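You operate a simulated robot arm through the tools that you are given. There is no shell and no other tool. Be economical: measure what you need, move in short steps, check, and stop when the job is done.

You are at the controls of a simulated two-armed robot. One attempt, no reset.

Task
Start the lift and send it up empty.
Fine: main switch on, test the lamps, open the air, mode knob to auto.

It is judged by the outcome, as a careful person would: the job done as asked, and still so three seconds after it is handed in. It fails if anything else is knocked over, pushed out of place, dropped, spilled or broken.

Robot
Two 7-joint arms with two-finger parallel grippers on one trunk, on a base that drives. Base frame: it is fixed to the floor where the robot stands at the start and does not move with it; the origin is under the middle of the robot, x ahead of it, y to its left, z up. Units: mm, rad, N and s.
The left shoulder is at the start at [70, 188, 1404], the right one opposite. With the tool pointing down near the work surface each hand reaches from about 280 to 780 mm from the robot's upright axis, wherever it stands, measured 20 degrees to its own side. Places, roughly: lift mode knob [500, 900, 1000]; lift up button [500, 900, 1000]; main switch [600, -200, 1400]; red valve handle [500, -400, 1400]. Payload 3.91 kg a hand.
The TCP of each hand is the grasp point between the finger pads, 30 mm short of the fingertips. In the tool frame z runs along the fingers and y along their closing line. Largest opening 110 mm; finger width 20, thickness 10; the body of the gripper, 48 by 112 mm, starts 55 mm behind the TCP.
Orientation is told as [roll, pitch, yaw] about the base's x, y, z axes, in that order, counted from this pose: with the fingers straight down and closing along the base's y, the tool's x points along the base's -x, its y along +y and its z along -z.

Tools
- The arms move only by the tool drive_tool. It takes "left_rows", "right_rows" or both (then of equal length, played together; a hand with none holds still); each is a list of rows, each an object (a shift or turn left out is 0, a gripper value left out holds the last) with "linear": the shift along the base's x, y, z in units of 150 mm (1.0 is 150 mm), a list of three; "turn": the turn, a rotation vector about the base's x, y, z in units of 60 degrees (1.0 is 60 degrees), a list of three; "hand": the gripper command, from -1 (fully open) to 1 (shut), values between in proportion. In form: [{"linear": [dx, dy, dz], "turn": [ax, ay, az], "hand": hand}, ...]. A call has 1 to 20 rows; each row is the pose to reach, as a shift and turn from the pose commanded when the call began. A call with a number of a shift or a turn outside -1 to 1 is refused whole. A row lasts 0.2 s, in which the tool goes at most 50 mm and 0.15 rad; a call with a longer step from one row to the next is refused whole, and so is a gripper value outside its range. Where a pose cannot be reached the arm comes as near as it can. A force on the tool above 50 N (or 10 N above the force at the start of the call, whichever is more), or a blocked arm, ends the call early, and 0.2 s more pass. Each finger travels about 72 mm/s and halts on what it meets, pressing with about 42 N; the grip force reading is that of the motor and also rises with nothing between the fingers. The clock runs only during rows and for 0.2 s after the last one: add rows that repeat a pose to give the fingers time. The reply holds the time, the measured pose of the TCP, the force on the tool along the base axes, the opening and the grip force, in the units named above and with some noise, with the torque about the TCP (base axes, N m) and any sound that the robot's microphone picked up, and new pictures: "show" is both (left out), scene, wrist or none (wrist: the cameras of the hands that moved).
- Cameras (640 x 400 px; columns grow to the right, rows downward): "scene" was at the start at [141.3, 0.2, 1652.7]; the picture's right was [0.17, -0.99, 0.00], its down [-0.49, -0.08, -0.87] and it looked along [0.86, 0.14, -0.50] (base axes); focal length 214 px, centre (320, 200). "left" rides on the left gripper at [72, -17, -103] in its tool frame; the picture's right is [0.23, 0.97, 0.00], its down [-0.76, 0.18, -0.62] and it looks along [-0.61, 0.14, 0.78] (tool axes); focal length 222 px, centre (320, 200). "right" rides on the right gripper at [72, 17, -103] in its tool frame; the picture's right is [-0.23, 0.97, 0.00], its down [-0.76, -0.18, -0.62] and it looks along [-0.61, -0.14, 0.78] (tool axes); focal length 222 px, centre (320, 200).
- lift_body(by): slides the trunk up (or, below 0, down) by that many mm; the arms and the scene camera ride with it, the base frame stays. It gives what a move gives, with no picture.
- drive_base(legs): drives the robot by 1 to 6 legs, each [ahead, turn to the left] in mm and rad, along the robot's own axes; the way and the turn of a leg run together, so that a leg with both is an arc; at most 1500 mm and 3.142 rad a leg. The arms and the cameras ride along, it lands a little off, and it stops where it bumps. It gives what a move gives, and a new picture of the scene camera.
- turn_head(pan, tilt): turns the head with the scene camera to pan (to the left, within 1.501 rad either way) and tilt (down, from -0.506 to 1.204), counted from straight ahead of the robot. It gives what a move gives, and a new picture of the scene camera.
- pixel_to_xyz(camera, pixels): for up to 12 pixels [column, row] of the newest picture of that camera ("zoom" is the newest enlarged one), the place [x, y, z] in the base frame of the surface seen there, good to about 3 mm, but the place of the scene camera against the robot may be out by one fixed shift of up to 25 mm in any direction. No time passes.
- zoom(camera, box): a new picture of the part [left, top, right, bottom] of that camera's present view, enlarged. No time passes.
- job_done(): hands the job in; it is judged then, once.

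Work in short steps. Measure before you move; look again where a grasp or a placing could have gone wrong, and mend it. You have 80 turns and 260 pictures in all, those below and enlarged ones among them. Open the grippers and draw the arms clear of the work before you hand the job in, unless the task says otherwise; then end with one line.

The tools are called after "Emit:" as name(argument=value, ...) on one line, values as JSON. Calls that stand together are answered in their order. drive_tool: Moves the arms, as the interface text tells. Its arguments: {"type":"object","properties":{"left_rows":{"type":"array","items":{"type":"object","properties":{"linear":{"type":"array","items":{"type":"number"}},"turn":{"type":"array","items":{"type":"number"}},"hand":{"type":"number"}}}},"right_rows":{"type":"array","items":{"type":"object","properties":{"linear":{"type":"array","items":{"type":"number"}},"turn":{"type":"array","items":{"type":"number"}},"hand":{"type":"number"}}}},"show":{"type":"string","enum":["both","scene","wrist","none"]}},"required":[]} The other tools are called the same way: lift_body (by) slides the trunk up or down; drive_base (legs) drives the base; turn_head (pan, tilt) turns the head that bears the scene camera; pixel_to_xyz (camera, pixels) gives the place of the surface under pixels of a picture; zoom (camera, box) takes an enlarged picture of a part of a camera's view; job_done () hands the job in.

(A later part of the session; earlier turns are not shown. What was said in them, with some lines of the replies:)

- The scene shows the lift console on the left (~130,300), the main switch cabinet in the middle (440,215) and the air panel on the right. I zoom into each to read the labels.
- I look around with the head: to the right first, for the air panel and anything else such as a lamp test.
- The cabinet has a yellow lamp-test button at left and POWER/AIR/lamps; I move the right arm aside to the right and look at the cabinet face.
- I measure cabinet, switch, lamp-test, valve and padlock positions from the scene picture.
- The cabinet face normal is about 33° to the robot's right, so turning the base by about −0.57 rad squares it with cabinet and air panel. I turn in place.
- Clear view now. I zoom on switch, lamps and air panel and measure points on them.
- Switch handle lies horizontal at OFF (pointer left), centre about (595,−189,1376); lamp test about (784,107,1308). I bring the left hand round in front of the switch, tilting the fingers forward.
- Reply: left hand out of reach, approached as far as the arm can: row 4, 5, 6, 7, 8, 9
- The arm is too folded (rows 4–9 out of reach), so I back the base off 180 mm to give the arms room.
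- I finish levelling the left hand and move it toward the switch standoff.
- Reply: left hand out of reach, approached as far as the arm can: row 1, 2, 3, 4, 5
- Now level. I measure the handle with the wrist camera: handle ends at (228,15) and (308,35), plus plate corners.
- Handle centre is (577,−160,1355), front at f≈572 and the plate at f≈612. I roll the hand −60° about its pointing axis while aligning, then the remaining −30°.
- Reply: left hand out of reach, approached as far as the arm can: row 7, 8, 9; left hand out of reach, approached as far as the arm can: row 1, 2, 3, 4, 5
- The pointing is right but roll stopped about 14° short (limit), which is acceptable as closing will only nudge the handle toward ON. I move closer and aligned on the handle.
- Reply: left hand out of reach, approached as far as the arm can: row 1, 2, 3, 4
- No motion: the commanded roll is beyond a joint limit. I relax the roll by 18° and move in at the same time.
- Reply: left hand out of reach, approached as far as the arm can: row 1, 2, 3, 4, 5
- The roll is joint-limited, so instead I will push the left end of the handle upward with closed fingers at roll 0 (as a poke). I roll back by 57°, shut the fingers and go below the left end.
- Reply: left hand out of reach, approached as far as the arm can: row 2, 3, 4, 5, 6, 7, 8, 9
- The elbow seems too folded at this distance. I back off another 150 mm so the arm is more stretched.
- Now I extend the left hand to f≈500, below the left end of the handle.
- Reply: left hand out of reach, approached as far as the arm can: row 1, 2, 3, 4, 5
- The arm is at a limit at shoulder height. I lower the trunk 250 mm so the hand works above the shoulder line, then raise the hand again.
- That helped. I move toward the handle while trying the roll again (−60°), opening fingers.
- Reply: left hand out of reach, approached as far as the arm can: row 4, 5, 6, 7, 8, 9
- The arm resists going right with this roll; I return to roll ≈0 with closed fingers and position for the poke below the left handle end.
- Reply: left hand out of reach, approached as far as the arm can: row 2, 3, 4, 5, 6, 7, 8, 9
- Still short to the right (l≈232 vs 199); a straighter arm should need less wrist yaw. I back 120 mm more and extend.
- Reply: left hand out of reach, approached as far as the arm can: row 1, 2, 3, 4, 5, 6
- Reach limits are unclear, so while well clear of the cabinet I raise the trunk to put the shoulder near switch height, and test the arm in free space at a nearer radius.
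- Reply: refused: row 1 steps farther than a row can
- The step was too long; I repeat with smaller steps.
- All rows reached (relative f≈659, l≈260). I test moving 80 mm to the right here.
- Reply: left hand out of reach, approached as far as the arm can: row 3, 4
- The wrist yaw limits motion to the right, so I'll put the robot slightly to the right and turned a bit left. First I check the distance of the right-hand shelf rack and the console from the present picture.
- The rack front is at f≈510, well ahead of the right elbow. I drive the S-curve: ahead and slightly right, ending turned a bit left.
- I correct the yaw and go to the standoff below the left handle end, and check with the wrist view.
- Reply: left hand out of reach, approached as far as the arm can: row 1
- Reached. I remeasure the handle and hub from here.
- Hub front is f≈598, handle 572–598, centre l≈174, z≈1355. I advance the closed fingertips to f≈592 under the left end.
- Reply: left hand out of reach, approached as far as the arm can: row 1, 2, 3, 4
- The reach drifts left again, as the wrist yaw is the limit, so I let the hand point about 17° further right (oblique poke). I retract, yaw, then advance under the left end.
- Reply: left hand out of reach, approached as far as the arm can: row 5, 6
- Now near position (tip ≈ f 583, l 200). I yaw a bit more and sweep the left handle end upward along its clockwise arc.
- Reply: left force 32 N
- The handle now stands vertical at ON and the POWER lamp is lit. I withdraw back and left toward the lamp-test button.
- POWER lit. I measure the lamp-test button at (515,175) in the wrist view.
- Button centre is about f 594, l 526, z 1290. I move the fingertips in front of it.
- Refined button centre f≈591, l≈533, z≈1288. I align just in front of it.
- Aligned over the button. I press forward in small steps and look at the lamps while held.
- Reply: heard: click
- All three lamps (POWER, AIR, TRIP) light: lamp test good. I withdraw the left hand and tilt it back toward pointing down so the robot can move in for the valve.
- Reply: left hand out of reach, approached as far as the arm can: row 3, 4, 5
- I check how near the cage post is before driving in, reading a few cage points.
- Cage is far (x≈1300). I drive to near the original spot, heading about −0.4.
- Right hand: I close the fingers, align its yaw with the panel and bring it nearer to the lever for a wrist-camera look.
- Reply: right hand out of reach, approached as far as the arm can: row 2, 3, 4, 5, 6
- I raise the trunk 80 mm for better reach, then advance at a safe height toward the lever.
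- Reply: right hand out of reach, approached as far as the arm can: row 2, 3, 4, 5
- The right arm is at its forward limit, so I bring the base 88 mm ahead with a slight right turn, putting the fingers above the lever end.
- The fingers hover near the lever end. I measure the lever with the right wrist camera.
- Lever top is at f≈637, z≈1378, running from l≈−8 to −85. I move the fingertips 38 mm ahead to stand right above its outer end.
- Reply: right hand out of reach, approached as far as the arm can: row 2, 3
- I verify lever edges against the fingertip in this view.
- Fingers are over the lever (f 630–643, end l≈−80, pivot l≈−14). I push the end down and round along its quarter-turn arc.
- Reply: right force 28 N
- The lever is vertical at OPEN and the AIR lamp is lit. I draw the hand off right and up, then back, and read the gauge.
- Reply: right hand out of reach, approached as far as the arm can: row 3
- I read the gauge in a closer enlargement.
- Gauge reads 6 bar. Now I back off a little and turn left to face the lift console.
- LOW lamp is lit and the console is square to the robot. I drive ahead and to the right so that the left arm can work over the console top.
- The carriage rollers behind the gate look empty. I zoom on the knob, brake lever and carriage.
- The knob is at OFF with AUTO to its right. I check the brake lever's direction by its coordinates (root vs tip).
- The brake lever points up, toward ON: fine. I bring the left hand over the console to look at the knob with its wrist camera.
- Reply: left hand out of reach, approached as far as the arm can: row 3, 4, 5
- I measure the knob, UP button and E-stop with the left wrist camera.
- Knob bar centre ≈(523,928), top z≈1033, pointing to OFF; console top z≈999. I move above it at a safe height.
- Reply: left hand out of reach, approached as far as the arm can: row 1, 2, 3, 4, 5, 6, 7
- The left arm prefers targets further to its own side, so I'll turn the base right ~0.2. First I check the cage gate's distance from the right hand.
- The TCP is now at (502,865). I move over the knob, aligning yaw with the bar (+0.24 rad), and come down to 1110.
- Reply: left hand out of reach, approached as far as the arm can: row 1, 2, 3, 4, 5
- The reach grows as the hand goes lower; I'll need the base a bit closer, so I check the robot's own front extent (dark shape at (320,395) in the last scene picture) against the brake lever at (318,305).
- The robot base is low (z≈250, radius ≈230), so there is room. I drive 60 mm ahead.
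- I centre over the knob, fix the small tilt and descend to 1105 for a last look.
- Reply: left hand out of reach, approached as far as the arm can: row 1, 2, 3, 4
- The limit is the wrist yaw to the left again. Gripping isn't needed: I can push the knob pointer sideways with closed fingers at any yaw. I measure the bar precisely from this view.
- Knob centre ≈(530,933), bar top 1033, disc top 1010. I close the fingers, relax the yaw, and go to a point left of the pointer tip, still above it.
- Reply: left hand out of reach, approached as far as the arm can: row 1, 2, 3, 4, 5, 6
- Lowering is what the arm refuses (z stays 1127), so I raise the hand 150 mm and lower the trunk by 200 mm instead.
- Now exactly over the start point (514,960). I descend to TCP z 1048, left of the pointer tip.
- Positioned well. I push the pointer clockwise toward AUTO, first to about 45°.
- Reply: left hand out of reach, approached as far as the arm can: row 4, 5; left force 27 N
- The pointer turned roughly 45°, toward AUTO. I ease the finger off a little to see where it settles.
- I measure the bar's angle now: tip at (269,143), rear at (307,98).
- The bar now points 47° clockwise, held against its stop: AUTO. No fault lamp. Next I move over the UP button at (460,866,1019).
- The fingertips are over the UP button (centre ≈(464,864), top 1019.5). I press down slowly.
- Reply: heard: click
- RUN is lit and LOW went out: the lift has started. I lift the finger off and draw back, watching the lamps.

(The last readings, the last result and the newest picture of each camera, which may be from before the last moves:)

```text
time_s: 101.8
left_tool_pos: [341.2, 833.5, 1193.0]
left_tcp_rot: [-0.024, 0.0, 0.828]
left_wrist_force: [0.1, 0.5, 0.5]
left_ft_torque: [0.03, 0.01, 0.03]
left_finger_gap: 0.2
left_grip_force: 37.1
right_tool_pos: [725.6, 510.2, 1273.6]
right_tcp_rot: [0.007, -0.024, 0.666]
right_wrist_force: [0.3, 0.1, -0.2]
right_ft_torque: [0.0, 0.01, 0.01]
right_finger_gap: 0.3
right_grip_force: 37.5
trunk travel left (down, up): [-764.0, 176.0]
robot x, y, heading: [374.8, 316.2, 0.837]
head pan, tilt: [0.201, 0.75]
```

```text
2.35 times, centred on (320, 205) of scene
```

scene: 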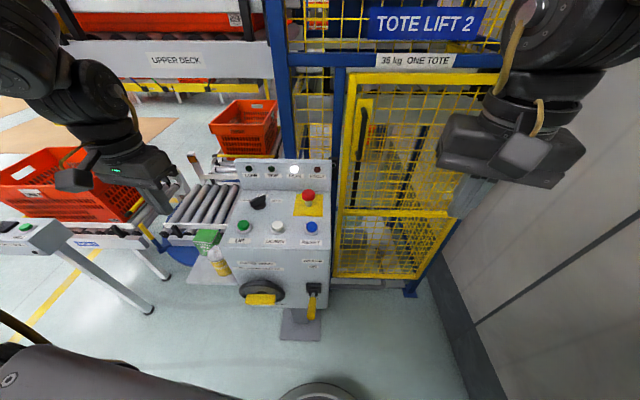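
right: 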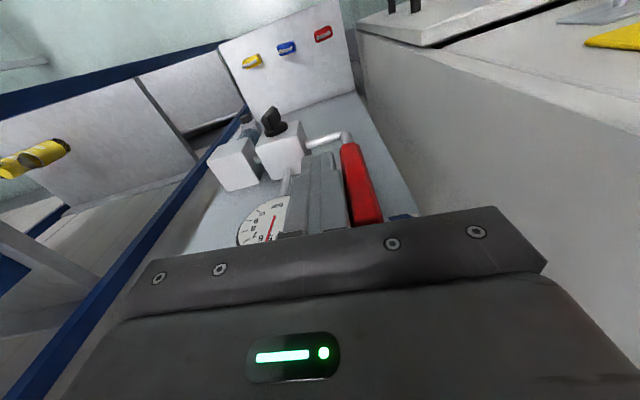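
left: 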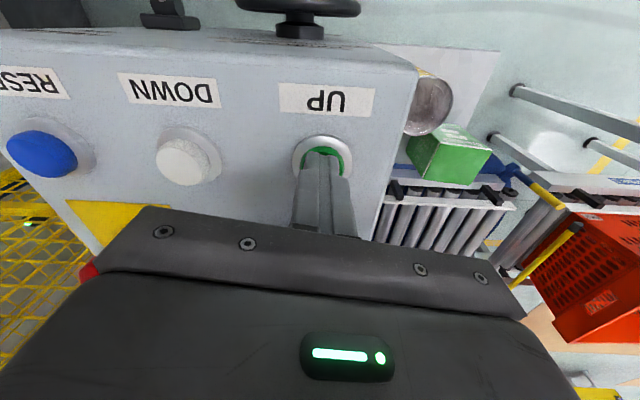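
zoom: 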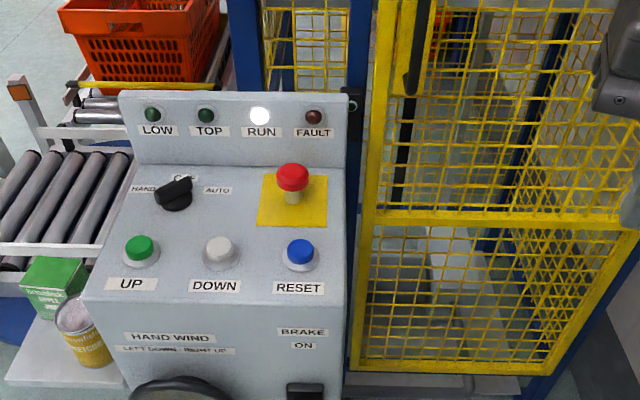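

The carriage is rising and RUN stays lit. I draw the left hand further clear, open both grippers and wait for TOP.

Emit:
drive_tool(left_rows=[{"linear": [-0.1, -0.1, 0.2]}, {"linear": [-0.25, -0.25, 0.3]}, {"linear": [-0.4, -0.4, 0.4], "hand": -1}, {"linear": [-0.4, -0.4, 0.4]}, {"linear": [-0.4, -0.4, 0.4]}, {"linear": [-0.4, -0.4, 0.4]}, {"linear": [-0.4, -0.4, 0.4]}, {"linear": [-0.4, -0.4, 0.4]}, {"linear": [-0.4, -0.4, 0.4]}, {"linear": [-0.4, -0.4, 0.4]}, {"linear": [-0.4, -0.4, 0.4]}, {"linear": [-0.4, -0.4, 0.4]}, {"linear": [-0.4, -0.4, 0.4]}, {"linear": [-0.4, -0.4, 0.4]}, {"linear": [-0.4, -0.4, 0.4]}, {"linear": [-0.4, -0.4, 0.4]}, {"linear": [-0.4, -0.4, 0.4]}, {"linear": [-0.4, -0.4, 0.4]}], right_rows=[{}, {}, {"hand": -1}, {}, {}, {}, {}, {}, {}, {}, {}, {}, {}, {}, {}, {}, {}, {}], show="scene")

Emit:
zoom(camera="scene", box=[210, 120, 430, 290])

```text
time_s: 105.6
left_tool_pos: [283.7, 776.4, 1250.4]
left_tcp_rot: [-0.022, 0.001, 0.831]
left_wrist_force: [0.9, 0.9, -0.3]
left_ft_torque: [0.01, 0.02, 0.01]
left_finger_gap: 110.0
left_grip_force: 0.0
right_tool_pos: [725.5, 510.3, 1274.2]
right_tcp_rot: [0.006, -0.024, 0.664]
right_wrist_force: [1.1, -0.5, 0.5]
right_ft_torque: [0.01, 0.03, -0.01]
right_finger_gap: 110.0
right_grip_force: 0.1
trunk travel left (down, up): [-764.0, 176.0]
robot x, y, heading: [376.6, 320.4, 0.836]
head pan, tilt: [0.201, 0.75]
```

scene: 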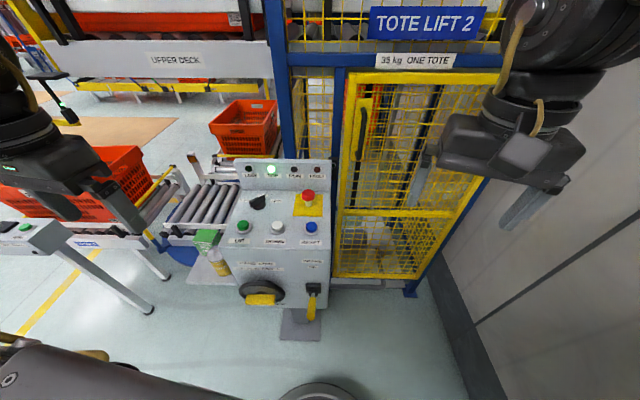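

```text
2.35 times, centred on (320, 205) of scene
```

zoom: 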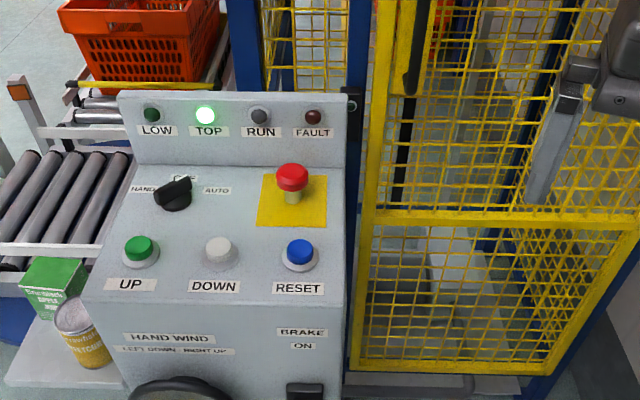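

TOP is lit, RUN is off and there is no FAULT; grippers are open. I back the robot clear of the console before handing in.

Emit:
drive_base(legs=[[-150, 0]])

Emit:
zoom(camera="scene", box=[180, 60, 440, 300])

```text
time_s: 107.0
left_tool_pos: [180.9, 664.0, 1250.5]
left_tcp_rot: [-0.024, 0.002, 0.829]
left_wrist_force: [0.9, -0.1, -0.2]
left_ft_torque: [-0.03, 0.04, -0.02]
left_finger_gap: 110.0
left_grip_force: 0.0
right_tool_pos: [624.7, 399.2, 1271.9]
right_tcp_rot: [0.005, -0.022, 0.665]
right_wrist_force: [-0.6, 0.3, 0.3]
right_ft_torque: [0.0, 0.0, 0.02]
right_finger_gap: 109.7
right_grip_force: 0.1
trunk travel left (down, up): [-764.0, 176.0]
robot x, y, heading: [274.5, 208.2, 0.827]
head pan, tilt: [0.201, 0.75]
```

scene: 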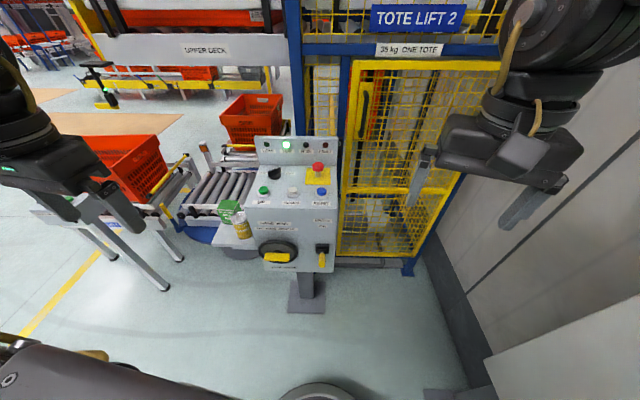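

```text
1.67 times, centred on (310, 180) of scene
```

zoom: 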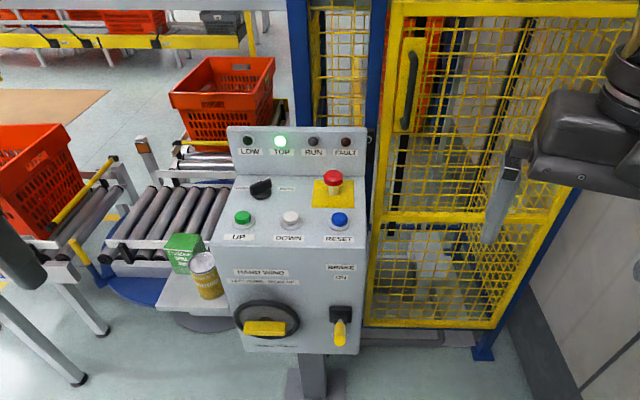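

The lift is at TOP, nothing is disturbed, and the arms are clear. I hand the job in.

Emit:
job_done()

```text
The job is handed in.
```

The lift is started and has gone up empty: main switch on, lamps tested (POWER, AIR and TRIP all lit), air open at 6 bar, mode knob on AUTO. The TOP lamp is lit with no fault.
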